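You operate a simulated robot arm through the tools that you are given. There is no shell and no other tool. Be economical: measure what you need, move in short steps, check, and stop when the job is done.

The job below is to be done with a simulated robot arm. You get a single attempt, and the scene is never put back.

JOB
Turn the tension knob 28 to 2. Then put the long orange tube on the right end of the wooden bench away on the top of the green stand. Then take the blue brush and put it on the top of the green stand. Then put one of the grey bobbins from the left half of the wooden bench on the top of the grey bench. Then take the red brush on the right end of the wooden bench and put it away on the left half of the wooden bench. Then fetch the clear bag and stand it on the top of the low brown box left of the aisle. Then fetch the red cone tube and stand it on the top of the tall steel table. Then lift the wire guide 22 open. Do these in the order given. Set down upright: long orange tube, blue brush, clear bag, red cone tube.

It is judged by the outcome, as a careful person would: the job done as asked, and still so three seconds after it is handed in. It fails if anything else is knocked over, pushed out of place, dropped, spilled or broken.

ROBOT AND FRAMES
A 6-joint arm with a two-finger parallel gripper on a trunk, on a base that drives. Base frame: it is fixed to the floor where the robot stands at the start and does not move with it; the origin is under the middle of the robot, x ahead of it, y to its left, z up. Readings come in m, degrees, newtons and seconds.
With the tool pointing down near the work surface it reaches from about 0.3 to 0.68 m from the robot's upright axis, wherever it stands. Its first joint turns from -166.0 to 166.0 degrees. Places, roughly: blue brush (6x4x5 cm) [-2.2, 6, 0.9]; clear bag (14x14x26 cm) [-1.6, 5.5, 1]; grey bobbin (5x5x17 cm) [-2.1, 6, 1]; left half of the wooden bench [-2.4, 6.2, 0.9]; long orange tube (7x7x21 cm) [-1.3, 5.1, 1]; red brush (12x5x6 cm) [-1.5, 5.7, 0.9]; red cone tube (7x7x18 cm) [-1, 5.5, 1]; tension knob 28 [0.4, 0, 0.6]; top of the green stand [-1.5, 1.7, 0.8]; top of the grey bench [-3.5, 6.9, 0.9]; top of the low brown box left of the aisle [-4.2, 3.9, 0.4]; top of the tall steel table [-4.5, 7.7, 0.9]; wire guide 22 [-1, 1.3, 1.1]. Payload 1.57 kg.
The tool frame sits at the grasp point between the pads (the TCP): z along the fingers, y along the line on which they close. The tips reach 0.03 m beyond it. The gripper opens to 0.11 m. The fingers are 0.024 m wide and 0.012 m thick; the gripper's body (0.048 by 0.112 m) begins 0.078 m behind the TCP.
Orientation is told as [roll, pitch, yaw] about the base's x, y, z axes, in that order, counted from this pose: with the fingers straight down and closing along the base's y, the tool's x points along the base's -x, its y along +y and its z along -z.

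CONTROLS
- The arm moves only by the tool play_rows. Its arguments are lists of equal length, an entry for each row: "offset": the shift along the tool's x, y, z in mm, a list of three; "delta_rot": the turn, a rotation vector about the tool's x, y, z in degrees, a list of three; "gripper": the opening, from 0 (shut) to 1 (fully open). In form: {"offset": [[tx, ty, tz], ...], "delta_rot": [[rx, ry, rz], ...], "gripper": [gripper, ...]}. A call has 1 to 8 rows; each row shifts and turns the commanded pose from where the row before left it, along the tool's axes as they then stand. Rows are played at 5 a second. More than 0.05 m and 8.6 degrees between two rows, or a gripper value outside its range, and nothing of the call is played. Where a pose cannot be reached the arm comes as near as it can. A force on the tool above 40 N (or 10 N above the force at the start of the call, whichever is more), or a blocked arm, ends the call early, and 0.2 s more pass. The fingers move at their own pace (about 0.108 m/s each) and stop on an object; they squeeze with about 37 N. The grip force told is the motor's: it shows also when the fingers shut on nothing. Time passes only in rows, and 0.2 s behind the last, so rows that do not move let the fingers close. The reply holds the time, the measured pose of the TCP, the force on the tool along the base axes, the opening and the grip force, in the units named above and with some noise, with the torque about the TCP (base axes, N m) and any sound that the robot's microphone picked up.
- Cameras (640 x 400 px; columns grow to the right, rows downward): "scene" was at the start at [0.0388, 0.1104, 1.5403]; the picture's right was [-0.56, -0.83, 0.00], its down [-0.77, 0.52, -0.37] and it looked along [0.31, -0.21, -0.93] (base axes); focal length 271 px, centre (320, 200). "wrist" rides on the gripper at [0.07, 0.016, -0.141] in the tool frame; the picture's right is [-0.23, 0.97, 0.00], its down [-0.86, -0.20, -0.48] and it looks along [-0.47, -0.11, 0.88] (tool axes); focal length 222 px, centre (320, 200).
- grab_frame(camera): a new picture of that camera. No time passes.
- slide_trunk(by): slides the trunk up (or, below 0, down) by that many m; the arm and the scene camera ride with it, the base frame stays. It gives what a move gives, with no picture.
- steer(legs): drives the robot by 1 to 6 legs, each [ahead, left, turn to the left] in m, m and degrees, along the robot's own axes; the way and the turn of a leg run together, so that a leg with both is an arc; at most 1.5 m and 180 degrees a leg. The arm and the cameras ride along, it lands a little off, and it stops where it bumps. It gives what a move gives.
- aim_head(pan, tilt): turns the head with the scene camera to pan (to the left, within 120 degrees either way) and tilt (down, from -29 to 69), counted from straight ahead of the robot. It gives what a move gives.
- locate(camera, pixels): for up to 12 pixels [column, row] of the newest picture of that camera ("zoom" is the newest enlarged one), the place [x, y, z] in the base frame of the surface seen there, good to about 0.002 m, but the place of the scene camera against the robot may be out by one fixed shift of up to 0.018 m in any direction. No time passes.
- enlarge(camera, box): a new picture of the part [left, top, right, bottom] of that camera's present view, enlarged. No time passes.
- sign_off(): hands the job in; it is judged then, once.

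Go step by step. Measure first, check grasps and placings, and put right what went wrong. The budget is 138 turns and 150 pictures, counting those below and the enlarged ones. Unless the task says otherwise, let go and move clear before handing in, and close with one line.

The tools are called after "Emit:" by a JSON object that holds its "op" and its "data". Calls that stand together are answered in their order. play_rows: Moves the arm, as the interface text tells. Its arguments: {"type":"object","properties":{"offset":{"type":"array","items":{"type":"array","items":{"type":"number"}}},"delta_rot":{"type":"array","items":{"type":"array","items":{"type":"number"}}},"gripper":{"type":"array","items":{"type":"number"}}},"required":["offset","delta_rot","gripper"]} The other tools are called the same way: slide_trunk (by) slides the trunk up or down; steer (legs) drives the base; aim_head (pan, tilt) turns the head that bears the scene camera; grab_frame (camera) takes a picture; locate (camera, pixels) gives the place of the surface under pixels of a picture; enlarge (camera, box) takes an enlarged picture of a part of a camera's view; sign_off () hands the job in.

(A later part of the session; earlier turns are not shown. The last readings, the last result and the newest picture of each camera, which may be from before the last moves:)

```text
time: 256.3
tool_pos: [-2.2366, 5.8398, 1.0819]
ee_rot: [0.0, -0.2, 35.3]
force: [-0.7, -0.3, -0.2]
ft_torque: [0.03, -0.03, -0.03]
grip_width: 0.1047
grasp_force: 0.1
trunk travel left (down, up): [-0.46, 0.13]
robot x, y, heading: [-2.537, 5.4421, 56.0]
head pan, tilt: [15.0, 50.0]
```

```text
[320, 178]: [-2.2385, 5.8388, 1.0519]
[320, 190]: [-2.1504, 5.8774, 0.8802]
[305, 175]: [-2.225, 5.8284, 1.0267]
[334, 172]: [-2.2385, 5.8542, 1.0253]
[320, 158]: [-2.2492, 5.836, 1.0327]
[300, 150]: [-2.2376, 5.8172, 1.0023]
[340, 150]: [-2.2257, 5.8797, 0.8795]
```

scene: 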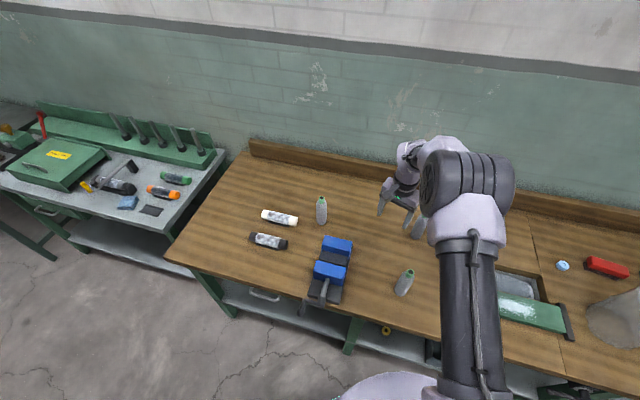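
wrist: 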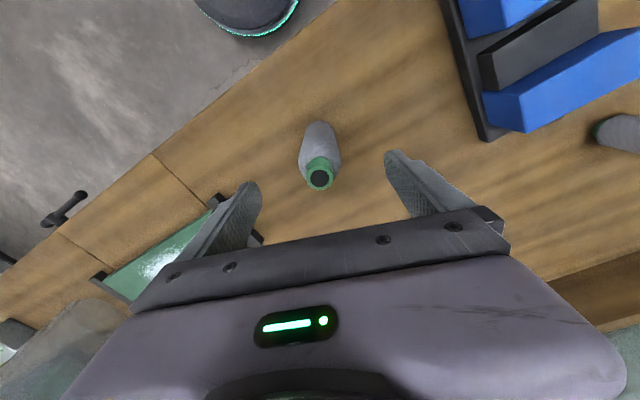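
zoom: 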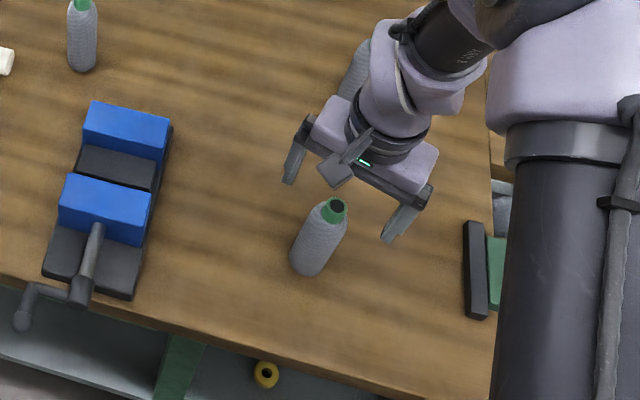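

Rim centre [-2.2385,5.839] matches. Descend 80 mm, close, lift.

Emit:
{"op": "play_rows", "data": {"offset": [[0, 0, 40], [0, 0, 42], [0, 0, 0], [0, 0, 0], [0, 0, 0], [0, 0, 0], [0, 0, 0]], "delta_rot": [[0, 0, 0], [0, 0, 0], [0, 0, 0], [0, 0, 0], [0, 0, 0], [0, 0, 0], [0, 0, 0]], "gripper": [0.95, 0.95, 0.95, 0.25, 0.25, 0.25, 0.25]}}

Emit:
{"op": "play_rows", "data": {"offset": [[0, 0, -20], [0, 0, -40], [0, 0, -45], [0, 0, -45], [0, 0, -45], [0, 0, 0]], "delta_rot": [[0, 0, 0], [0, 0, 0], [0, 0, 0], [0, 0, 0], [0, 0, 0], [0, 0, 0]], "gripper": [0.25, 0.25, 0.25, 0.25, 0.25, 0.25]}}

Emit:
{"op": "grab_frame", "data": {"camera": "wrist"}}

```text
time: 257.9
tool_pos: [-2.2405, 5.8423, 1.002]
ee_rot: [0.0, -0.1, 35.4]
force: [0.4, -0.1, 0.5]
ft_torque: [-0.04, -0.12, -0.01]
grip_width: 0.043
grasp_force: 37.4
trunk travel left (down, up): [-0.46, 0.13]
robot x, y, heading: [-2.5319, 5.4382, 55.9]
head pan, tilt: [15.0, 50.0]
```

```text
time: 259.3
tool_pos: [-2.2378, 5.8433, 1.195]
ee_rot: [-0.1, -0.1, 35.3]
force: [0.1, 0.1, -1.4]
ft_torque: [0.0, 0.02, 0.01]
grip_width: 0.0424
grasp_force: 37.1
trunk travel left (down, up): [-0.46, 0.13]
robot x, y, heading: [-2.5364, 5.4426, 55.9]
head pan, tilt: [15.0, 50.0]
```

```text
91 pictures are left
```

wrist: 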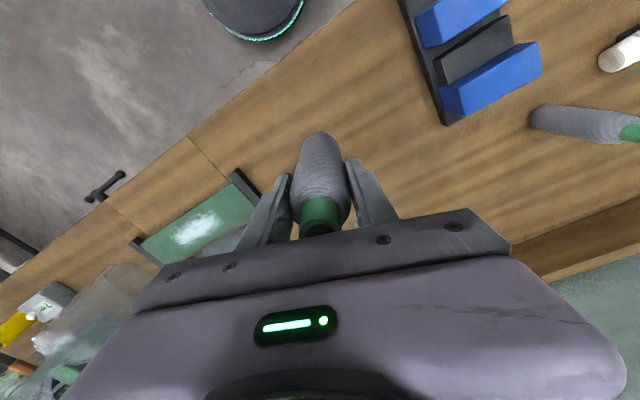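

Bobbin held (0.042). Look at the grey bench to choose a free spot.

Emit:
{"op": "aim_head", "data": {"pan": 45, "tilt": 40}}

Emit:
{"op": "grab_frame", "data": {"camera": "scene"}}

```text
time: 260.2
tool_pos: [-2.2379, 5.8429, 1.1949]
ee_rot: [-0.1, -0.1, 35.2]
force: [-0.2, 0.4, 0.4]
ft_torque: [-0.01, -0.01, 0.0]
grip_width: 0.0425
grasp_force: 36.7
trunk travel left (down, up): [-0.46, 0.13]
robot x, y, heading: [-2.5355, 5.4424, 55.8]
head pan, tilt: [45.0, 40.0]
```

```text
90 pictures are left
```

scene: 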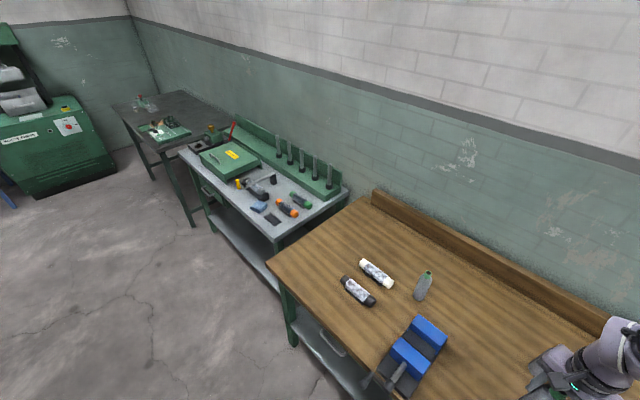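

Emit:
{"op": "enlarge", "data": {"camera": "scene", "box": [170, 110, 360, 250]}}

Emit:
{"op": "locate", "data": {"camera": "scene", "pixels": [[283, 225], [279, 238], [300, 220], [318, 205], [325, 203], [345, 192], [262, 215], [240, 203], [290, 210], [272, 219], [180, 152], [305, 208]]}}

```text
2.86 times, centred on (265, 180) of scene
```

zoom: 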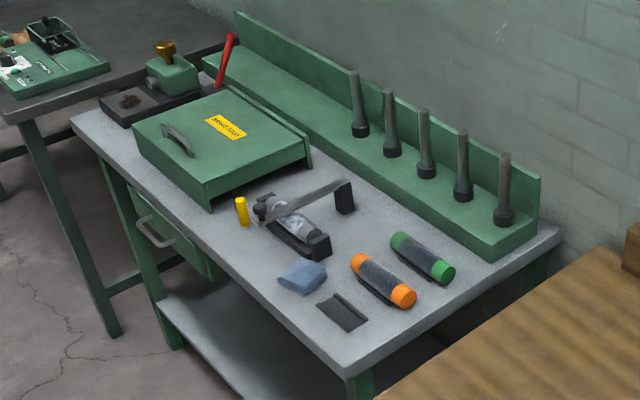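

```text
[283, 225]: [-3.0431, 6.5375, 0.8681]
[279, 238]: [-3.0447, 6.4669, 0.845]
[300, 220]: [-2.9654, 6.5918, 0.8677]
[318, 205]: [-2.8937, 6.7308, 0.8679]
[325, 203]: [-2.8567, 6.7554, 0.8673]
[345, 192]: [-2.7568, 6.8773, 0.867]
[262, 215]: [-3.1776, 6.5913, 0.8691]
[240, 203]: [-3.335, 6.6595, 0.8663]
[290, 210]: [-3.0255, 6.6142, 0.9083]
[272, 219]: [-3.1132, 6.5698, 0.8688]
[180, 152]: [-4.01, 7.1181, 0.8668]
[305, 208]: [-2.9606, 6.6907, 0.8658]
```

Free strip near the front edge at about [-3.33,6.69] between the yellow handle and blue sponge. Raise 0.1 and slide left 1.37 m.

Emit:
{"op": "slide_trunk", "data": {"by": 0.1}}

Emit:
{"op": "steer", "data": {"legs": [[0.03, 1.367, 0]]}}

Emit:
{"op": "aim_head", "data": {"pan": 10, "tilt": 55}}

Emit:
{"op": "grab_frame", "data": {"camera": "scene"}}

Emit:
{"op": "grab_frame", "data": {"camera": "wrist"}}

```text
time: 261.6
tool_pos: [-2.2378, 5.843, 1.2952]
ee_rot: [-0.1, -0.1, 35.3]
force: [-0.3, 0.0, -0.8]
ft_torque: [-0.02, -0.01, 0.01]
grip_width: 0.0427
grasp_force: 37.2
trunk travel left (down, up): [-0.56, 0.03]
robot x, y, heading: [-2.5366, 5.4401, 56.2]
head pan, tilt: [45.0, 40.0]
```

```text
time: 268.4
tool_pos: [-3.3595, 6.6251, 1.2943]
ee_rot: [-0.1, -0.2, 36.1]
force: [0.2, 0.7, -0.8]
ft_torque: [-0.01, 0.03, -0.03]
grip_width: 0.0425
grasp_force: 36.9
trunk travel left (down, up): [-0.56, 0.03]
robot x, y, heading: [-3.6506, 6.217, 57.1]
head pan, tilt: [45.0, 40.0]
```

```text
time: 269.4
tool_pos: [-3.3602, 6.6265, 1.2946]
ee_rot: [0.0, -0.1, 36.2]
force: [0.0, 0.5, -0.8]
ft_torque: [0.0, -0.02, 0.02]
grip_width: 0.0428
grasp_force: 37.3
trunk travel left (down, up): [-0.56, 0.03]
robot x, y, heading: [-3.6464, 6.2217, 56.9]
head pan, tilt: [10.0, 55.0]
```

```text
88 pictures are left
```

scene: 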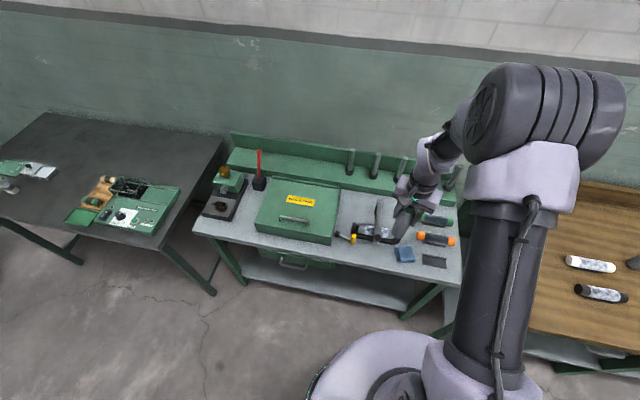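

```text
87 pictures are left
```

wrist: 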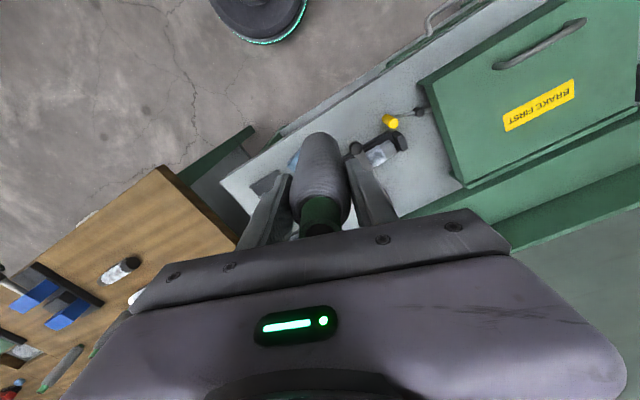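

Emit:
{"op": "enlarge", "data": {"camera": "scene", "box": [310, 180, 470, 290]}}

Emit:
{"op": "locate", "data": {"camera": "scene", "pixels": [[353, 240], [403, 255], [395, 258], [376, 258], [378, 252], [368, 258], [340, 250], [360, 245], [390, 265], [385, 245], [330, 243], [372, 265]]}}

Emit:
{"op": "locate", "data": {"camera": "wrist", "pixels": [[390, 122], [360, 120], [340, 120], [320, 110], [292, 162], [270, 140], [300, 140], [365, 100], [350, 140]]}}

```text
3.64 times, centred on (390, 235) of scene
```

zoom: 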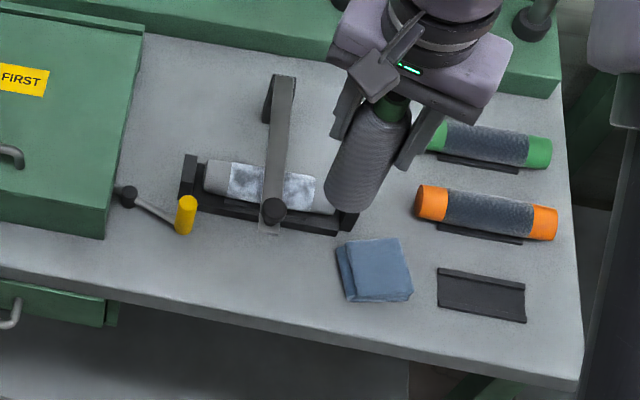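

```text
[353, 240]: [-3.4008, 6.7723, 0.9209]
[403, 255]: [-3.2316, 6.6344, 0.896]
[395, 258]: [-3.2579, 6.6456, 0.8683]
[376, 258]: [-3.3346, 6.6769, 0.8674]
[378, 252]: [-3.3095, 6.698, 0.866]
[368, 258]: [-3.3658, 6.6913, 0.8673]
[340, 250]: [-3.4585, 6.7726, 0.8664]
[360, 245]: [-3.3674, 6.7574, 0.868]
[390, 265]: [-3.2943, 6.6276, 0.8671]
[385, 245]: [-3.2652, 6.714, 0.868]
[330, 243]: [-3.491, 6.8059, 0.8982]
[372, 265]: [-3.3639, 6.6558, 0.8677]
```

```text
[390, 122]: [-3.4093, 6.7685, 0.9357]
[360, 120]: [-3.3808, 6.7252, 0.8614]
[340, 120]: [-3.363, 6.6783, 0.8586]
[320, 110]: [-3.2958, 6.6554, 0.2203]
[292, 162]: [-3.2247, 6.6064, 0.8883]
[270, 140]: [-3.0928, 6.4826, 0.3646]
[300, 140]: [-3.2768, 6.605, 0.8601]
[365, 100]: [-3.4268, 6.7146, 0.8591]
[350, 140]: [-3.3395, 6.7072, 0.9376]
```

Target [-3.338,6.688]: ~7 cm from holder, sponge and edge. Shift, trunk down 0.2.

Emit:
{"op": "play_rows", "data": {"offset": [[-27, 18, 0], [-27, 18.5, 0], [0, 0, 0]], "delta_rot": [[0, 0, 0], [0, 0, 0], [0, 0, 0]], "gripper": [0.25, 0.25, 0.25]}}

Emit:
{"op": "slide_trunk", "data": {"by": -0.25}}

Emit:
{"op": "grab_frame", "data": {"camera": "scene"}}

Emit:
{"op": "grab_frame", "data": {"camera": "wrist"}}

```text
time: 270.2
tool_pos: [-3.3374, 6.6869, 1.2934]
ee_rot: [-0.1, -0.3, 36.0]
force: [-0.1, -0.7, -1.0]
ft_torque: [0.01, -0.02, 0.04]
grip_width: 0.0426
grasp_force: 36.6
trunk travel left (down, up): [-0.56, 0.03]
robot x, y, heading: [-3.6546, 6.221, 56.6]
head pan, tilt: [10.0, 55.0]
```

```text
time: 272.2
tool_pos: [-3.3378, 6.6869, 1.0794]
ee_rot: [0.1, -0.2, 35.9]
force: [-5.7, -10.5, 30.1]
ft_torque: [-0.58, 0.62, 0.11]
grip_width: 0.0429
grasp_force: 37.1
trunk travel left (down, up): [-0.342, 0.248]
robot x, y, heading: [-3.6464, 6.2182, 56.8]
head pan, tilt: [10.0, 55.0]
stopped: the force on the tool passed its limit at 63 N (the readings are from after the stop); the commanded pose is now the measured one
```

```text
85 pictures are left
```

scene: 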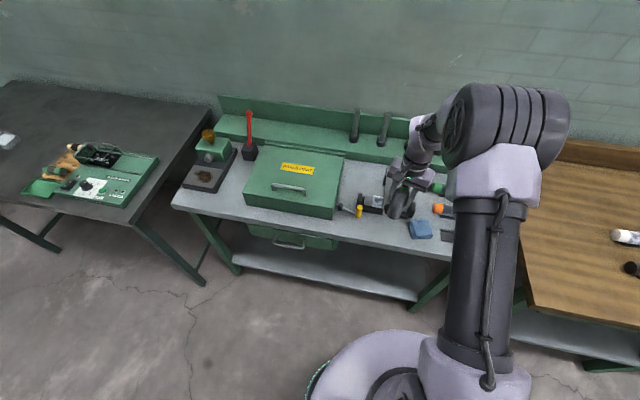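

```text
84 pictures are left
```

wrist: 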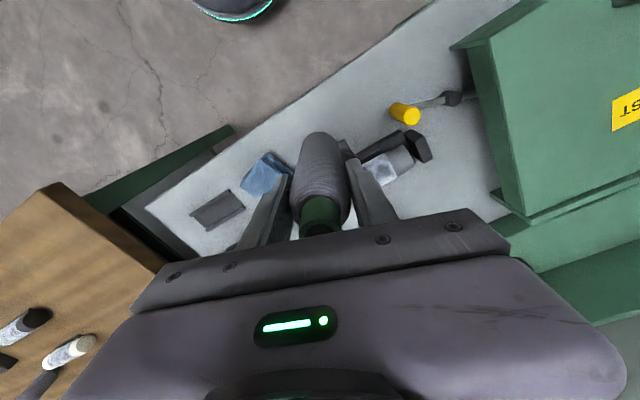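

Unexpected contact: bobbin bottom (~0.957) touched something, probably the raised lever of the holder. Back up at once and look.

Emit:
{"op": "slide_trunk", "data": {"by": 0.08}}

Emit:
{"op": "enlarge", "data": {"camera": "scene", "box": [330, 160, 470, 260]}}

Emit:
{"op": "enlarge", "data": {"camera": "wrist", "box": [220, 60, 460, 240]}}

```text
time: 273.4
tool_pos: [-3.3353, 6.688, 1.1572]
ee_rot: [0.1, -0.3, 36.0]
force: [-0.1, 0.2, -1.4]
ft_torque: [-0.04, 0.03, -0.02]
grip_width: 0.0426
grasp_force: 36.5
trunk travel left (down, up): [-0.422, 0.168]
robot x, y, heading: [-3.6516, 6.2174, 56.6]
head pan, tilt: [10.0, 55.0]
```

```text
4.00 times, centred on (400, 210) of scene
```

zoom: 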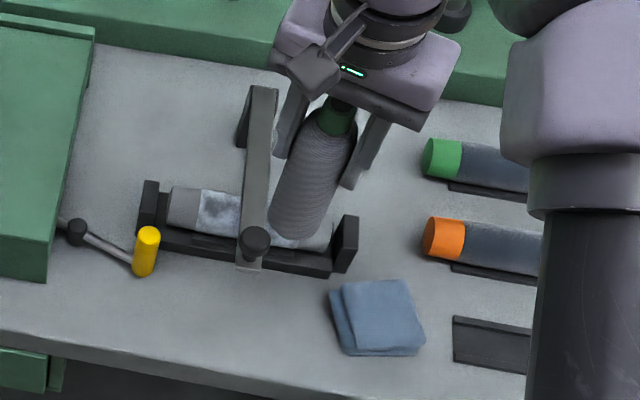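

```text
2.22 times, centred on (340, 150) of wrist
```

zoom: 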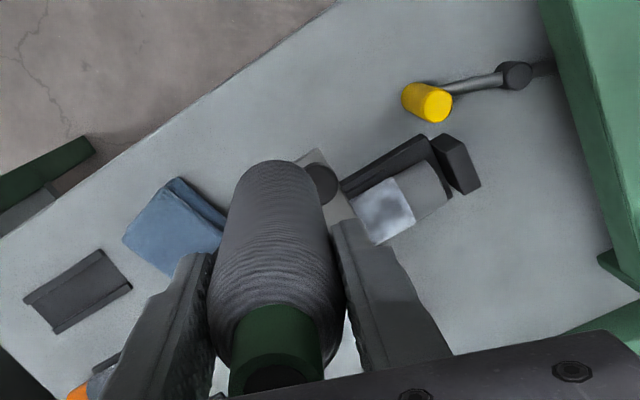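

Emit:
{"op": "locate", "data": {"camera": "zoom", "pixels": [[320, 178], [430, 100], [300, 190], [180, 220], [215, 250], [330, 155], [290, 130], [265, 165], [380, 160], [330, 190]]}}

Emit:
{"op": "grab_frame", "data": {"camera": "scene"}}

Emit:
{"op": "locate", "data": {"camera": "scene", "pixels": [[384, 219], [384, 226], [384, 205], [378, 220], [388, 190], [385, 240], [375, 235], [395, 238], [410, 235], [365, 238], [375, 228], [390, 224]]}}

```text
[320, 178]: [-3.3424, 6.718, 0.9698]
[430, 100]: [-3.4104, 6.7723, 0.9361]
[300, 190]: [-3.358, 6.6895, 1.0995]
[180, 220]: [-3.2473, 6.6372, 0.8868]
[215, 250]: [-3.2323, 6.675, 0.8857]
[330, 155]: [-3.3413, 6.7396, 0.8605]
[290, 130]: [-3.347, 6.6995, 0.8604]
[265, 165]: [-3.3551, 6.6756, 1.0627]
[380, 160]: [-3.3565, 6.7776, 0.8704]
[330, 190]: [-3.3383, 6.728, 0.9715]
```

```text
81 pictures are left
```

scene: 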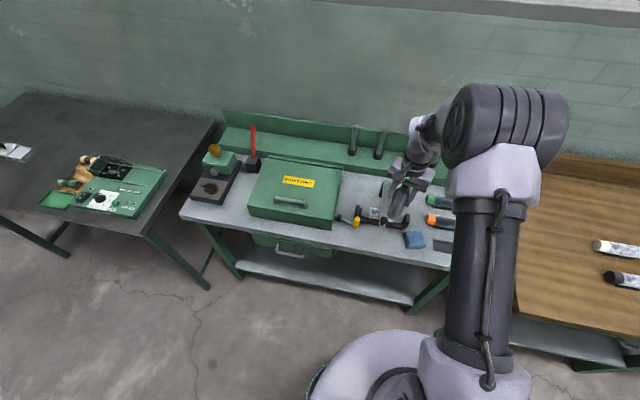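

```text
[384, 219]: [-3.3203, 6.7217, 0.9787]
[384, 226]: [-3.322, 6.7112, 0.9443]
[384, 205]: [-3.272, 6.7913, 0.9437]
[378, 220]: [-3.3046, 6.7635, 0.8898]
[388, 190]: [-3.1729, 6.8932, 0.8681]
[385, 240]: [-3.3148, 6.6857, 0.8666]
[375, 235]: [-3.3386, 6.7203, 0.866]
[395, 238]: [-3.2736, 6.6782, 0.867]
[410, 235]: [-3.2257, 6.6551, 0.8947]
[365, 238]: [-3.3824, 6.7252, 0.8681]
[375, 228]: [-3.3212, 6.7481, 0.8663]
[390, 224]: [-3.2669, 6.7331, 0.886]
```

The holder's knob overhangs at [-3.342,6.718,0.97] — that was the contact; nothing seems displaced. New spot [-3.305,6.655], with the grip axis turned front-to-back to stay clear of knob and sponge.

Emit:
{"op": "play_rows", "data": {"offset": [[-2.5, -22, 0], [-2.5, -22, 0], [0, 0, 0], [0, 0, 0], [0, 0, 0], [0, 0, 0], [0, 0, 0], [0, 0, 0]], "delta_rot": [[0, 0, 0], [0, 0, 0], [0, 0, 8.5], [0, 0, 8.5], [0, 0, 8.5], [0, 0, 8.5], [0, 0, 8.5], [0, 0, 8.5]], "gripper": [0.25, 0.25, 0.25, 0.25, 0.25, 0.25, 0.25, 0.25]}}

Emit:
{"op": "play_rows", "data": {"offset": [[0, 0, 0], [0, 0, 0], [0, 0, 0], [0, 0, 0]], "delta_rot": [[0, 0, 8.5], [0, 0, 8.5], [0, 0, 3], [0, 0, 0]], "gripper": [0.25, 0.25, 0.25, 0.25]}}

Emit:
{"op": "grab_frame", "data": {"camera": "wrist"}}

```text
time: 275.2
tool_pos: [-3.3062, 6.6564, 1.1568]
ee_rot: [0.1, -0.1, -15.2]
force: [-0.5, 0.4, -2.3]
ft_torque: [0.03, 0.0, 0.02]
grip_width: 0.0428
grasp_force: 37.2
trunk travel left (down, up): [-0.422, 0.168]
robot x, y, heading: [-3.6499, 6.218, 56.7]
head pan, tilt: [10.0, 55.0]
```

```text
time: 276.2
tool_pos: [-3.3068, 6.6559, 1.1575]
ee_rot: [0.2, 0.0, -35.1]
force: [0.1, 0.2, -0.9]
ft_torque: [0.03, 0.0, -0.02]
grip_width: 0.0427
grasp_force: 37.0
trunk travel left (down, up): [-0.422, 0.168]
robot x, y, heading: [-3.6504, 6.2205, 57.1]
head pan, tilt: [10.0, 55.0]
```

```text
80 pictures are left
```

wrist: 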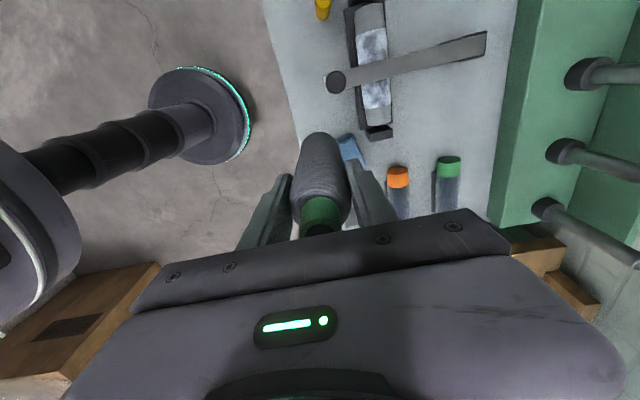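

Emit:
{"op": "locate", "data": {"camera": "wrist", "pixels": [[343, 139], [355, 140], [350, 150], [335, 82], [328, 84], [315, 120], [298, 125], [330, 125], [290, 100], [365, 150]]}}

Emit:
{"op": "enlarge", "data": {"camera": "wrist", "box": [240, 60, 420, 240]}}

```text
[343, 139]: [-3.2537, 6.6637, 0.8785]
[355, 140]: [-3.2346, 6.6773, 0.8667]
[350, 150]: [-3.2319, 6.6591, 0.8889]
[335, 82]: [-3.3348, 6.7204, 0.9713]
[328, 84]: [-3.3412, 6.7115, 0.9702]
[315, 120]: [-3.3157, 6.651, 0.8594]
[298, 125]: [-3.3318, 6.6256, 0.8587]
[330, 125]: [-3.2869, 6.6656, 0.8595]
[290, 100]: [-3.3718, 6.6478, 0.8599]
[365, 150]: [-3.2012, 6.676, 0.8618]
```

```text
2.22 times, centred on (330, 150) of wrist
```

zoom: 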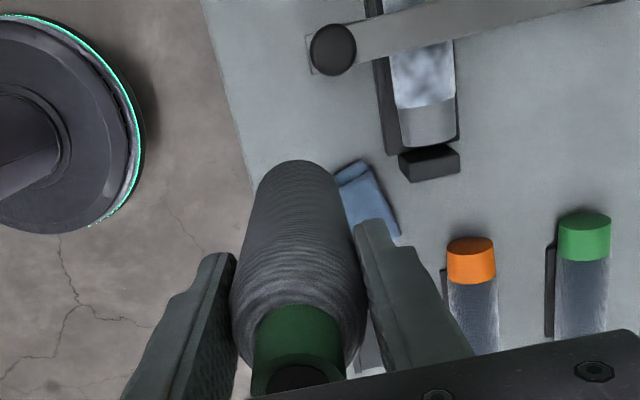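

Spot is clear: ~1.4 cm from sponge; shift 7 mm away from it and descend.

Emit:
{"op": "play_rows", "data": {"offset": [[7, 0, 0], [0, 0, 30], [0, 0, 40], [0, 0, 40], [0, 0, 30], [0, 0, 25], [0, 0, 0]], "delta_rot": [[0, 0, 0], [0, 0, 0], [0, 0, 0], [0, 0, 0], [0, 0, 0], [0, 0, 0], [0, 0, 0]], "gripper": [0.25, 0.25, 0.25, 0.25, 0.25, 0.25, 0.25]}}

Emit:
{"op": "play_rows", "data": {"offset": [[0, 0, 2], [0, 0, 2], [0, 0, 2], [0, 0, 1], [0, 0, 0]], "delta_rot": [[0, 0, 0], [0, 0, 0], [0, 0, 0], [0, 0, 0], [0, 0, 0]], "gripper": [0.25, 0.25, 0.25, 0.25, 0.25]}}

```text
time: 277.8
tool_pos: [-3.3136, 6.6605, 0.9911]
ee_rot: [0.3, 0.0, -35.0]
force: [0.0, -0.4, -0.9]
ft_torque: [0.0, -0.02, 0.0]
grip_width: 0.0425
grasp_force: 37.0
trunk travel left (down, up): [-0.422, 0.168]
robot x, y, heading: [-3.6496, 6.217, 56.8]
head pan, tilt: [10.0, 55.0]
```

```text
time: 279.0
tool_pos: [-3.3122, 6.6589, 0.9837]
ee_rot: [0.2, 0.0, -35.0]
force: [0.3, -0.8, -0.9]
ft_torque: [0.01, 0.02, -0.03]
grip_width: 0.0427
grasp_force: 37.2
trunk travel left (down, up): [-0.422, 0.168]
robot x, y, heading: [-3.649, 6.2166, 56.9]
head pan, tilt: [10.0, 55.0]
```

Emit:
{"op": "play_rows", "data": {"offset": [[0, 0, 1.5], [0, 0, 1.5], [0, 0, 1.5], [0, 0, 0]], "delta_rot": [[0, 0, 0], [0, 0, 0], [0, 0, 0], [0, 0, 0]], "gripper": [0.25, 0.25, 0.25, 0.25]}}

```text
time: 280.0
tool_pos: [-3.3123, 6.6604, 0.9821]
ee_rot: [0.4, 0.0, -35.0]
force: [-1.3, -1.4, 17.7]
ft_torque: [-0.34, 0.26, -0.01]
grip_width: 0.0425
grasp_force: 36.9
trunk travel left (down, up): [-0.422, 0.168]
robot x, y, heading: [-3.6505, 6.2174, 56.7]
head pan, tilt: [10.0, 55.0]
```

Contact as predicted. Relieve, open to 0.07 m, rise.

Emit:
{"op": "play_rows", "data": {"offset": [[0, 0, -2], [0, 0, 0], [0, 0, 0], [0, 0, 0], [0, 0, -40], [0, 0, -45], [0, 0, -45], [0, 0, -45]], "delta_rot": [[0, 0, 0], [0, 0, 0], [0, 0, 0], [0, 0, 0], [0, 0, 0], [0, 0, 0], [0, 0, 0], [0, 0, 0]], "gripper": [0.25, 0.5, 0.65, 0.65, 0.65, 0.65, 0.65, 0.65]}}

Emit:
{"op": "grab_frame", "data": {"camera": "wrist"}}

Emit:
{"op": "grab_frame", "data": {"camera": "scene"}}

```text
time: 281.8
tool_pos: [-3.3142, 6.6615, 1.1587]
ee_rot: [0.2, 0.0, -35.0]
force: [0.1, 0.2, -0.3]
ft_torque: [0.03, 0.0, 0.03]
grip_width: 0.0712
grasp_force: 0.0
trunk travel left (down, up): [-0.422, 0.168]
robot x, y, heading: [-3.6507, 6.2229, 56.7]
head pan, tilt: [10.0, 55.0]
```

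```text
78 pictures are left
```

wrist: 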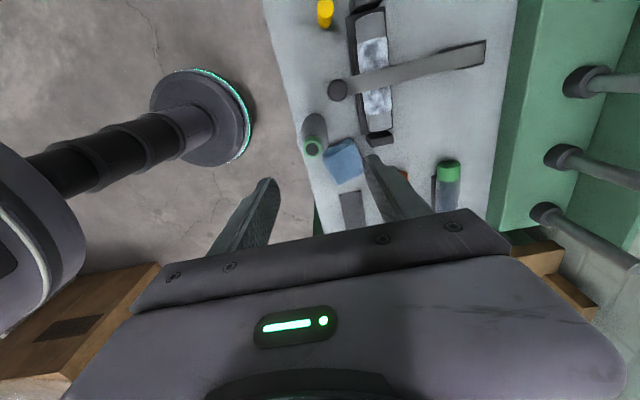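

```text
77 pictures are left
```

scene: 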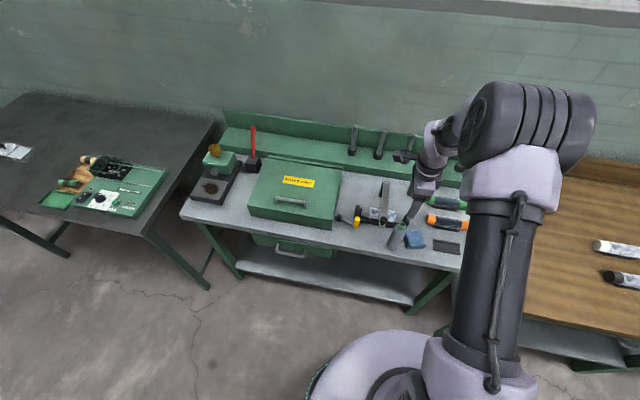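

Bobbin stands on the grey bench. Next the red brush: raise the trunk to clear the bag (top ~1.15) and slide right along the bench.

Emit:
{"op": "slide_trunk", "data": {"by": 0.165}}

Emit:
{"op": "steer", "data": {"legs": [[-0.1, -0.9, 0], [0.05, -1.2, -1]]}}

Emit:
{"op": "aim_head", "data": {"pan": 0, "tilt": 50}}

Emit:
{"op": "grab_frame", "data": {"camera": "scene"}}

Emit:
{"op": "grab_frame", "data": {"camera": "wrist"}}

```text
time: 283.6
tool_pos: [-3.3131, 6.6621, 1.3217]
ee_rot: [0.3, 0.0, -35.0]
force: [0.2, 0.1, -0.1]
ft_torque: [0.04, 0.01, -0.03]
grip_width: 0.0716
grasp_force: 0.0
trunk travel left (down, up): [-0.587, 0.003]
robot x, y, heading: [-3.6538, 6.2192, 56.5]
head pan, tilt: [10.0, 55.0]
```

```text
time: 294.1
tool_pos: [-1.5794, 5.4526, 1.3218]
ee_rot: [0.2, -0.1, -35.6]
force: [0.8, 0.4, -0.2]
ft_torque: [0.01, -0.04, 0.02]
grip_width: 0.0717
grasp_force: 0.1
trunk travel left (down, up): [-0.587, 0.003]
robot x, y, heading: [-1.9195, 5.0142, 56.2]
head pan, tilt: [10.0, 55.0]
```

```text
time: 294.8
tool_pos: [-1.579, 5.452, 1.3213]
ee_rot: [0.2, 0.1, -35.6]
force: [0.2, -0.1, -0.1]
ft_torque: [0.01, -0.01, 0.0]
grip_width: 0.0715
grasp_force: 0.0
trunk travel left (down, up): [-0.587, 0.003]
robot x, y, heading: [-1.922, 5.0125, 56.1]
head pan, tilt: [0.0, 50.0]
```

```text
76 pictures are left
```

scene: 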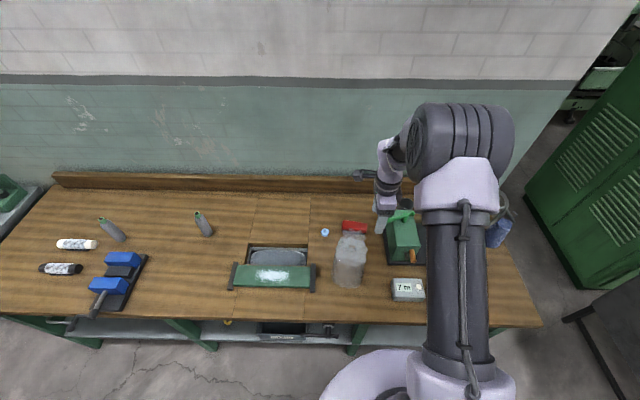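

```text
75 pictures are left
```

wrist: 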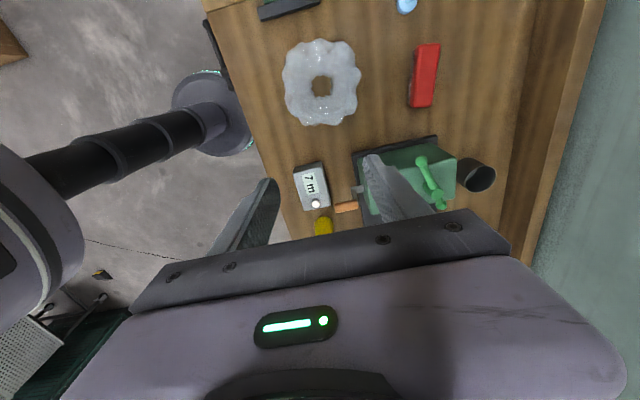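

Brush at wrist (424,76), bag at (320,82), vise at (410,175). Measure.

Emit:
{"op": "enlarge", "data": {"camera": "wrist", "box": [260, 20, 480, 160]}}

Emit:
{"op": "locate", "data": {"camera": "wrist", "pixels": [[418, 46], [437, 46], [410, 105], [430, 107], [423, 76], [406, 6], [320, 42], [320, 122], [286, 85], [358, 80], [440, 165], [475, 175]]}}

Emit:
{"op": "enlarge", "data": {"camera": "scene", "box": [290, 190, 440, 310]}}

```text
2.86 times, centred on (370, 90) of wrist
```

zoom: 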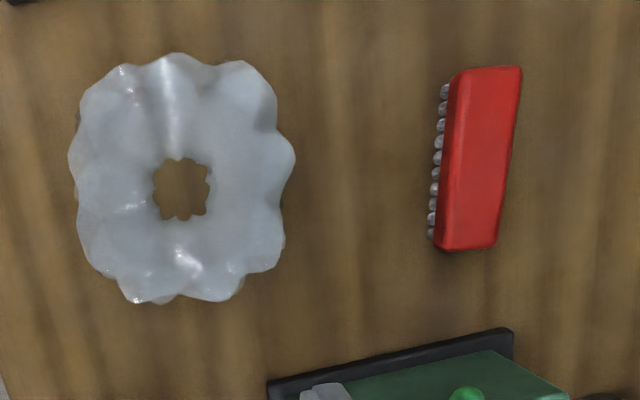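

```text
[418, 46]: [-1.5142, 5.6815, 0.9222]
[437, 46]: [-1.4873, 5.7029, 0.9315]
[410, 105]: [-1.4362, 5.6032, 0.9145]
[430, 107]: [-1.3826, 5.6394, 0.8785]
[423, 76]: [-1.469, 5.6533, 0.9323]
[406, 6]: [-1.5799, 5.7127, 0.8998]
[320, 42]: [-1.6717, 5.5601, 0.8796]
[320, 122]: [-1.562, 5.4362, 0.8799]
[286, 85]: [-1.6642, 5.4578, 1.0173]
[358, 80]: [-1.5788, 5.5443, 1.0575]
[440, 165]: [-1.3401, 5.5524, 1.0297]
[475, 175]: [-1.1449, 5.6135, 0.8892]
```

```text
3.33 times, centred on (365, 250) of scene
```

zoom: 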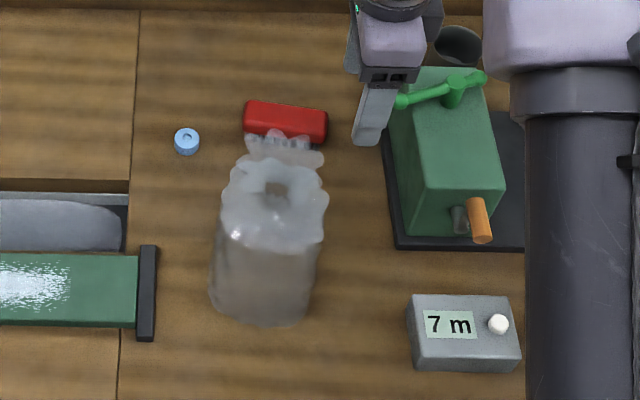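

Emit:
{"op": "locate", "data": {"camera": "scene", "pixels": [[360, 335], [355, 348], [350, 325], [205, 345], [300, 320], [350, 318]]}}

Emit:
{"op": "enlarge", "data": {"camera": "scene", "box": [180, 300, 440, 400]}}

```text
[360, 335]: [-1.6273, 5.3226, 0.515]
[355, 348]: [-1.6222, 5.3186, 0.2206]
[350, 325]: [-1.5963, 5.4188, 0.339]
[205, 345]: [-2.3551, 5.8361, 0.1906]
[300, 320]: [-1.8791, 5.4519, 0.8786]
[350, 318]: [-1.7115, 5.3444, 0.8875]
```

```text
2.46 times, centred on (310, 350) of scene
```

zoom: 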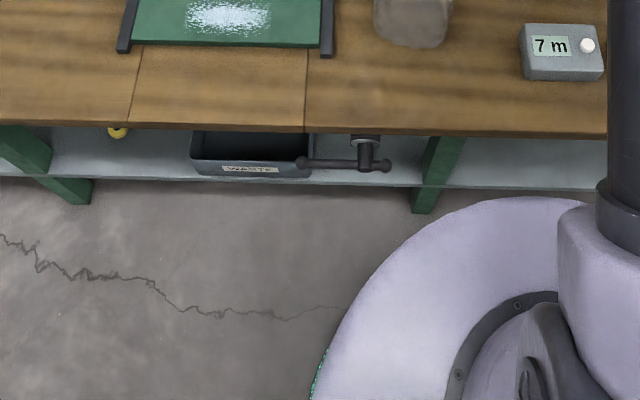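

Bench leg at n≈3.41; I can advance 0.1 m. Then move over the brush at height.

Emit:
{"op": "steer", "data": {"legs": [[0.1, 0, 0]]}}

Emit:
{"op": "play_rows", "data": {"offset": [[0, 0, 0], [0, 0, 0]], "delta_rot": [[0, 0, 8.4], [0, 0, 0]], "gripper": [0.8, 0.8]}}

```text
time: 296.0
tool_pos: [-1.5247, 5.5348, 1.3216]
ee_rot: [0.2, 0.0, -35.7]
force: [0.0, -0.2, -0.6]
ft_torque: [0.0, 0.0, -0.03]
grip_width: 0.0712
grasp_force: 0.0
trunk travel left (down, up): [-0.587, 0.003]
robot x, y, heading: [-1.8657, 5.0953, 56.2]
head pan, tilt: [0.0, 50.0]
```

```text
time: 296.6
tool_pos: [-1.524, 5.537, 1.3218]
ee_rot: [0.2, 0.0, -44.1]
force: [0.1, 0.0, 0.1]
ft_torque: [0.02, 0.01, 0.0]
grip_width: 0.0879
grasp_force: 0.1
trunk travel left (down, up): [-0.587, 0.003]
robot x, y, heading: [-1.8638, 5.0956, 55.9]
head pan, tilt: [0.0, 50.0]
```

Emit:
{"op": "play_rows", "data": {"offset": [[13, 42, 0], [13, 42, 0], [12.3, 41.8, 0], [0, 0, 0]], "delta_rot": [[0, 0, 0], [0, 0, 0], [0, 0, 0], [0, 0, 0]], "gripper": [0.8, 0.8, 0.8, 0.8]}}

Emit:
{"op": "grab_frame", "data": {"camera": "wrist"}}

Emit:
{"op": "grab_frame", "data": {"camera": "scene"}}

```text
time: 297.6
tool_pos: [-1.4655, 5.6502, 1.3216]
ee_rot: [0.2, -0.1, -44.0]
force: [-0.4, 0.6, 1.3]
ft_torque: [0.04, 0.0, 0.03]
grip_width: 0.0879
grasp_force: 0.0
trunk travel left (down, up): [-0.587, 0.003]
robot x, y, heading: [-1.8625, 5.1006, 56.1]
head pan, tilt: [0.0, 50.0]
```

```text
71 pictures are left
```

wrist: 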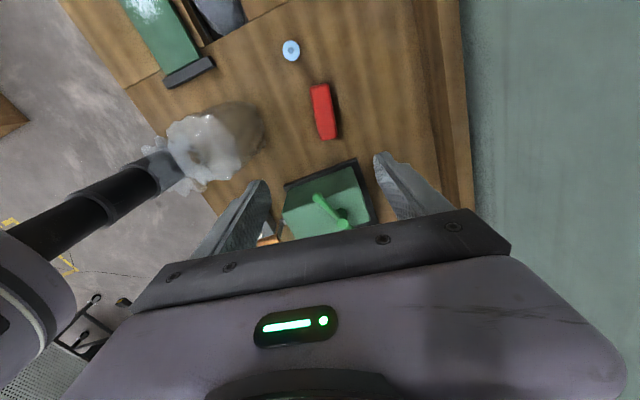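

```text
70 pictures are left
```

scene: 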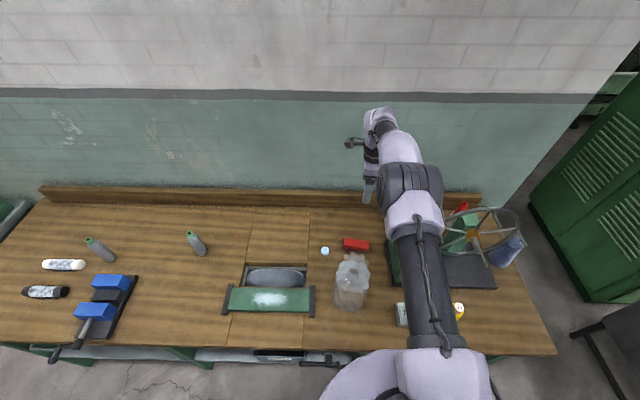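

Check arm link heights over vise/wheel before lowering.

Emit:
{"op": "locate", "data": {"camera": "scene", "pixels": [[400, 150], [415, 185], [420, 215], [430, 280], [370, 190], [385, 125], [475, 210], [500, 215], [440, 330], [462, 215], [352, 143]]}}

```text
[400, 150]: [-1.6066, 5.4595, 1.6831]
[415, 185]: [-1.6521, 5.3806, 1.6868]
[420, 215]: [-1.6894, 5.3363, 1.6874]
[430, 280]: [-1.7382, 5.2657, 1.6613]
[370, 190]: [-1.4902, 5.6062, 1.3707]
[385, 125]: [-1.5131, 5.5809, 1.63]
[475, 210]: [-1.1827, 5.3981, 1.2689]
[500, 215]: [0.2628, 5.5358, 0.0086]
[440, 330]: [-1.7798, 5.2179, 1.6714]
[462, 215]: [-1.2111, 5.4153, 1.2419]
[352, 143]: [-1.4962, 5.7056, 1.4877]
```

Emit:
{"op": "enlarge", "data": {"camera": "wrist", "box": [140, 80, 290, 200]}}

Emit:
{"op": "locate", "data": {"camera": "wrist", "pixels": [[180, 130], [205, 125], [220, 150], [205, 170], [190, 160], [230, 165], [185, 180], [170, 145], [240, 130], [325, 88], [322, 112], [328, 135]]}}

Emit:
{"op": "locate", "data": {"camera": "scene", "pixels": [[345, 262], [355, 258], [362, 265], [352, 268], [350, 285], [340, 270], [365, 275], [356, 245]]}}

```text
3.33 times, centred on (215, 140) of wrist
```

zoom: 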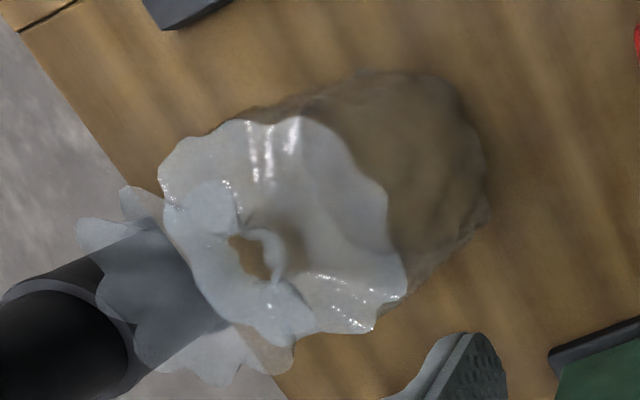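

```text
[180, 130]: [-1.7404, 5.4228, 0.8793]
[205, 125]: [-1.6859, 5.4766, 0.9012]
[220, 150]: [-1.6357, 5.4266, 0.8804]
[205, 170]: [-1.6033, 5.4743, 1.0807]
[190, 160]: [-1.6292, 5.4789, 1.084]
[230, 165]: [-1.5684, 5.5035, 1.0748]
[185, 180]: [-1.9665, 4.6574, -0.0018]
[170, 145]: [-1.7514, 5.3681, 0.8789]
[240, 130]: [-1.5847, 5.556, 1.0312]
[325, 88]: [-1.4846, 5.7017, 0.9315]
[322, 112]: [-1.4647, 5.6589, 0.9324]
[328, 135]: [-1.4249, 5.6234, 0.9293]
```

```text
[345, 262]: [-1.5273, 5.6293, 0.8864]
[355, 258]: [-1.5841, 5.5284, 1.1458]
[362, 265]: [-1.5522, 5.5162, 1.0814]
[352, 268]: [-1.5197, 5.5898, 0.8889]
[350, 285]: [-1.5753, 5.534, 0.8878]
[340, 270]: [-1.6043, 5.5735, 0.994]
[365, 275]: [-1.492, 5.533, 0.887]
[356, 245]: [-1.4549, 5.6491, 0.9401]
```

Bag ruffle reaches ~1.146 at [-1.61,5.49], right under the arm. Lower the trunk 0.25 first and check margins.

Emit:
{"op": "slide_trunk", "data": {"by": -0.25}}

Emit:
{"op": "grab_frame", "data": {"camera": "scene"}}

Emit:
{"op": "grab_frame", "data": {"camera": "wrist"}}

```text
time: 300.2
tool_pos: [-1.4653, 5.6505, 1.0717]
ee_rot: [0.2, 0.2, -44.2]
force: [-0.2, 0.4, -0.1]
ft_torque: [0.02, 0.01, -0.01]
grip_width: 0.0878
grasp_force: 0.0
trunk travel left (down, up): [-0.337, 0.253]
robot x, y, heading: [-1.8655, 5.0972, 56.0]
head pan, tilt: [0.0, 50.0]
```

```text
68 pictures are left
```

scene: 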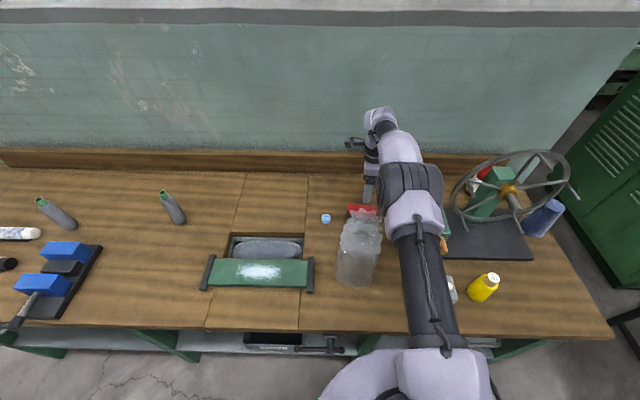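

```text
67 pictures are left
```

wrist: 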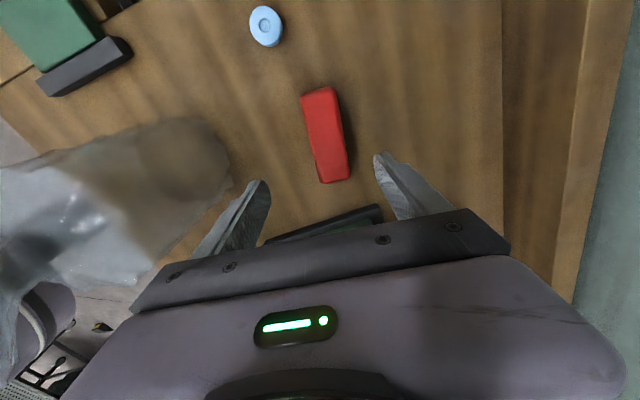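

Emit:
{"op": "locate", "data": {"camera": "wrist", "pixels": [[304, 97], [333, 89], [320, 181], [348, 175], [324, 135]]}}

Emit:
{"op": "play_rows", "data": {"offset": [[0, 0, 25], [0, 0, 25], [0, 0, 0]], "delta_rot": [[0, 0, 0], [0, 0, 0], [0, 0, 0]], "gripper": [0.8, 0.8, 0.8]}}

```text
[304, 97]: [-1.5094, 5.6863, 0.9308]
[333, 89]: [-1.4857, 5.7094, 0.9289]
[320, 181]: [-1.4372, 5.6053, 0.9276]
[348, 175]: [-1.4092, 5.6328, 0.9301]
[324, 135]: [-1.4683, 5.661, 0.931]
```

```text
time: 301.0
tool_pos: [-1.466, 5.6506, 1.0214]
ee_rot: [0.2, 0.1, -44.1]
force: [-0.8, -0.1, 0.3]
ft_torque: [0.02, 0.04, -0.01]
grip_width: 0.0879
grasp_force: 0.1
trunk travel left (down, up): [-0.337, 0.253]
robot x, y, heading: [-1.8661, 5.1007, 56.3]
head pan, tilt: [0.0, 50.0]
```

Emit:
{"op": "play_rows", "data": {"offset": [[1.5, 10, 0], [0, 0, 25], [0, 0, 25], [0, 0, 25], [0, 0, 25], [0, 0, 0]], "delta_rot": [[0, 0, 2.6], [0, 0, 0], [0, 0, 0], [0, 0, 0], [0, 0, 0], [0, 0, 0]], "gripper": [0.8, 0.8, 0.8, 0.8, 0.8, 0.8]}}

Emit:
{"op": "grab_frame", "data": {"camera": "scene"}}

Emit:
{"op": "grab_frame", "data": {"camera": "wrist"}}

```text
time: 302.4
tool_pos: [-1.4743, 5.6403, 0.9266]
ee_rot: [0.2, 0.1, -46.8]
force: [-0.3, -1.2, -0.3]
ft_torque: [-0.01, -0.01, 0.0]
grip_width: 0.0884
grasp_force: 0.2
out of reach, approached as far as the arm can: row 1, 2, 3, 5
trunk travel left (down, up): [-0.337, 0.253]
robot x, y, heading: [-1.8641, 5.0981, 56.2]
head pan, tilt: [0.0, 50.0]
```

```text
66 pictures are left
```

scene: 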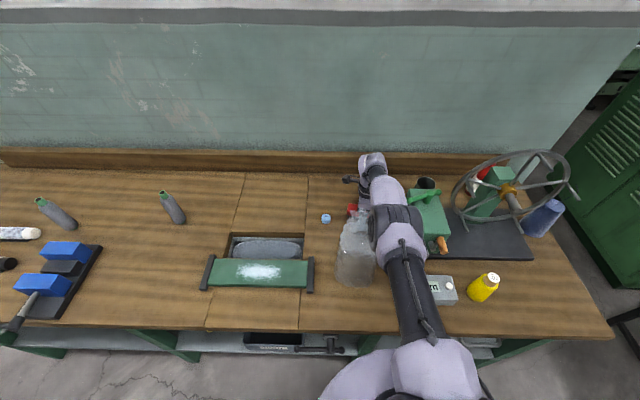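

```text
65 pictures are left
```

wrist: 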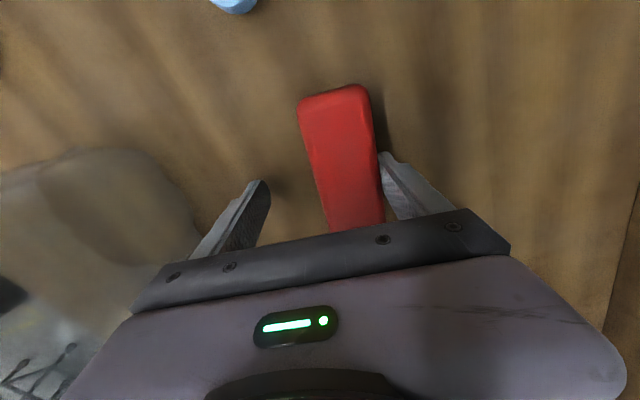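

TCP is 2 cm short, but the brush is already between the fingers. Check the arm's clearance from the bag before closing.

Emit:
{"op": "locate", "data": {"camera": "scene", "pixels": [[395, 222], [378, 232], [400, 245], [380, 250], [385, 195], [355, 230], [405, 275], [350, 210]]}}

Emit:
{"op": "enlarge", "data": {"camera": "scene", "box": [320, 140, 460, 290]}}

```text
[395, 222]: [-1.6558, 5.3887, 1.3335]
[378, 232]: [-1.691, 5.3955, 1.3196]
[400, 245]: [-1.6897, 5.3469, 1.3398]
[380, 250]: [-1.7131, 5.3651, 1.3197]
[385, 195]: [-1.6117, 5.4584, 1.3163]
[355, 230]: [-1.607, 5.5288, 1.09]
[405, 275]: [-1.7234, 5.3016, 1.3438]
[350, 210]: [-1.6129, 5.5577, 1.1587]
```

```text
2.67 times, centred on (390, 215) of scene
```

zoom: 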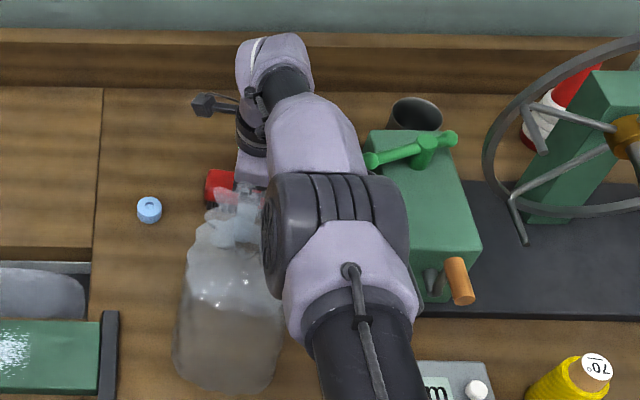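

Elbow underside is only a few cm above the bag, so no lower. Close here (brush will centre itself slightly), then raise with the trunk.

Emit:
{"op": "play_rows", "data": {"offset": [[0, 0, 0], [0, 0, 0], [0, 0, 0], [0, 0, 0]], "delta_rot": [[0, 0, 0], [0, 0, 0], [0, 0, 0], [0, 0, 0]], "gripper": [0.3, 0.3, 0.3, 0.3]}}

Emit:
{"op": "slide_trunk", "data": {"by": 0.25}}

Emit:
{"op": "grab_frame", "data": {"camera": "wrist"}}

Emit:
{"op": "grab_frame", "data": {"camera": "scene"}}

```text
time: 303.4
tool_pos: [-1.4739, 5.64, 0.9273]
ee_rot: [0.2, 0.2, -46.7]
force: [0.2, 0.1, 0.1]
ft_torque: [0.01, 0.01, 0.02]
grip_width: 0.0444
grasp_force: 37.4
trunk travel left (down, up): [-0.337, 0.253]
robot x, y, heading: [-1.8663, 5.095, 56.2]
head pan, tilt: [0.0, 50.0]
```

```text
time: 305.9
tool_pos: [-1.4743, 5.6398, 1.1769]
ee_rot: [0.2, 0.1, -46.7]
force: [0.2, -0.8, -0.4]
ft_torque: [-0.01, -0.03, -0.02]
grip_width: 0.0446
grasp_force: 37.8
trunk travel left (down, up): [-0.587, 0.003]
robot x, y, heading: [-1.8641, 5.0991, 55.7]
head pan, tilt: [0.0, 50.0]
```

```text
63 pictures are left
```

wrist: 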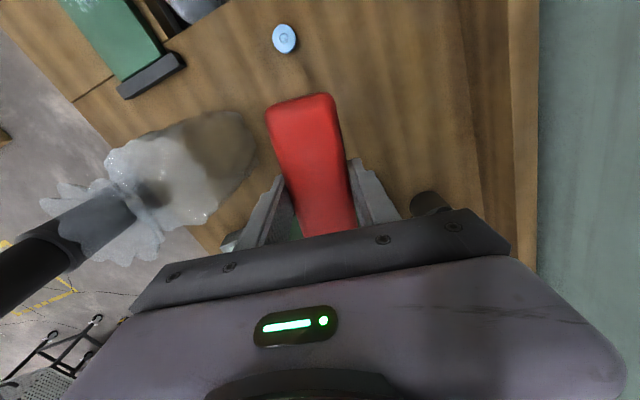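

```text
62 pictures are left
```

scene: 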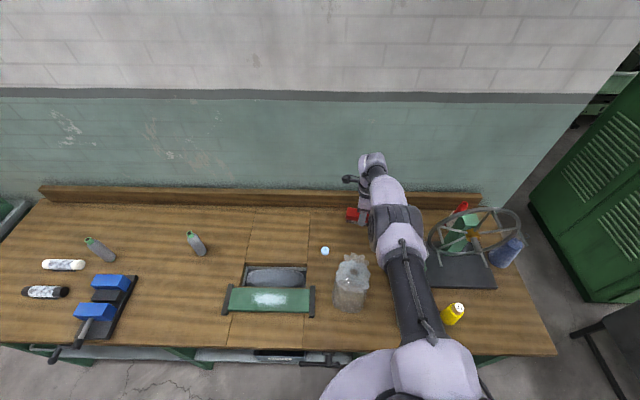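

Red brush held, bag untouched. Slide left 0.75 m with a small back-off, then look down.

Emit:
{"op": "steer", "data": {"legs": [[-0.04, 0.8, 0]]}}

Emit:
{"op": "play_rows", "data": {"offset": [[-8, -42, 0], [-8, -42, 0], [-8, -42, 0], [-6, -32, 0], [0, 0, 0]], "delta_rot": [[0, 0, 0], [0, 0, 0], [0, 0, 0], [0, 0, 0], [0, 0, 0]], "gripper": [0.3, 0.3, 0.3, 0.3, 0.3]}}

Emit:
{"op": "grab_frame", "data": {"camera": "wrist"}}

Emit:
{"op": "grab_frame", "data": {"camera": "scene"}}

```text
time: 310.2
tool_pos: [-2.1759, 6.0559, 1.1765]
ee_rot: [0.2, 0.1, -45.5]
force: [-0.5, 0.3, -1.6]
ft_torque: [0.03, -0.01, 0.03]
grip_width: 0.0444
grasp_force: 37.1
trunk travel left (down, up): [-0.587, 0.003]
robot x, y, heading: [-2.5585, 5.506, 57.2]
head pan, tilt: [0.0, 50.0]
```

```text
time: 311.4
tool_pos: [-2.269, 5.9223, 1.1756]
ee_rot: [0.1, 0.1, -45.6]
force: [-0.3, 0.7, -1.5]
ft_torque: [-0.02, -0.01, 0.0]
grip_width: 0.0446
grasp_force: 37.2
trunk travel left (down, up): [-0.587, 0.003]
robot x, y, heading: [-2.5593, 5.5054, 57.1]
head pan, tilt: [0.0, 50.0]
```

```text
61 pictures are left
```

wrist: 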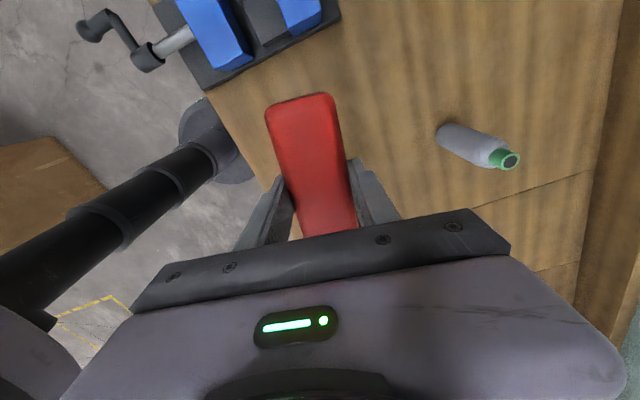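

```text
60 pictures are left
```

scene: 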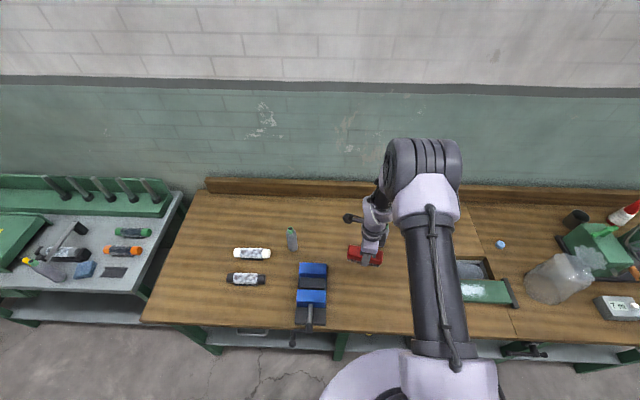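

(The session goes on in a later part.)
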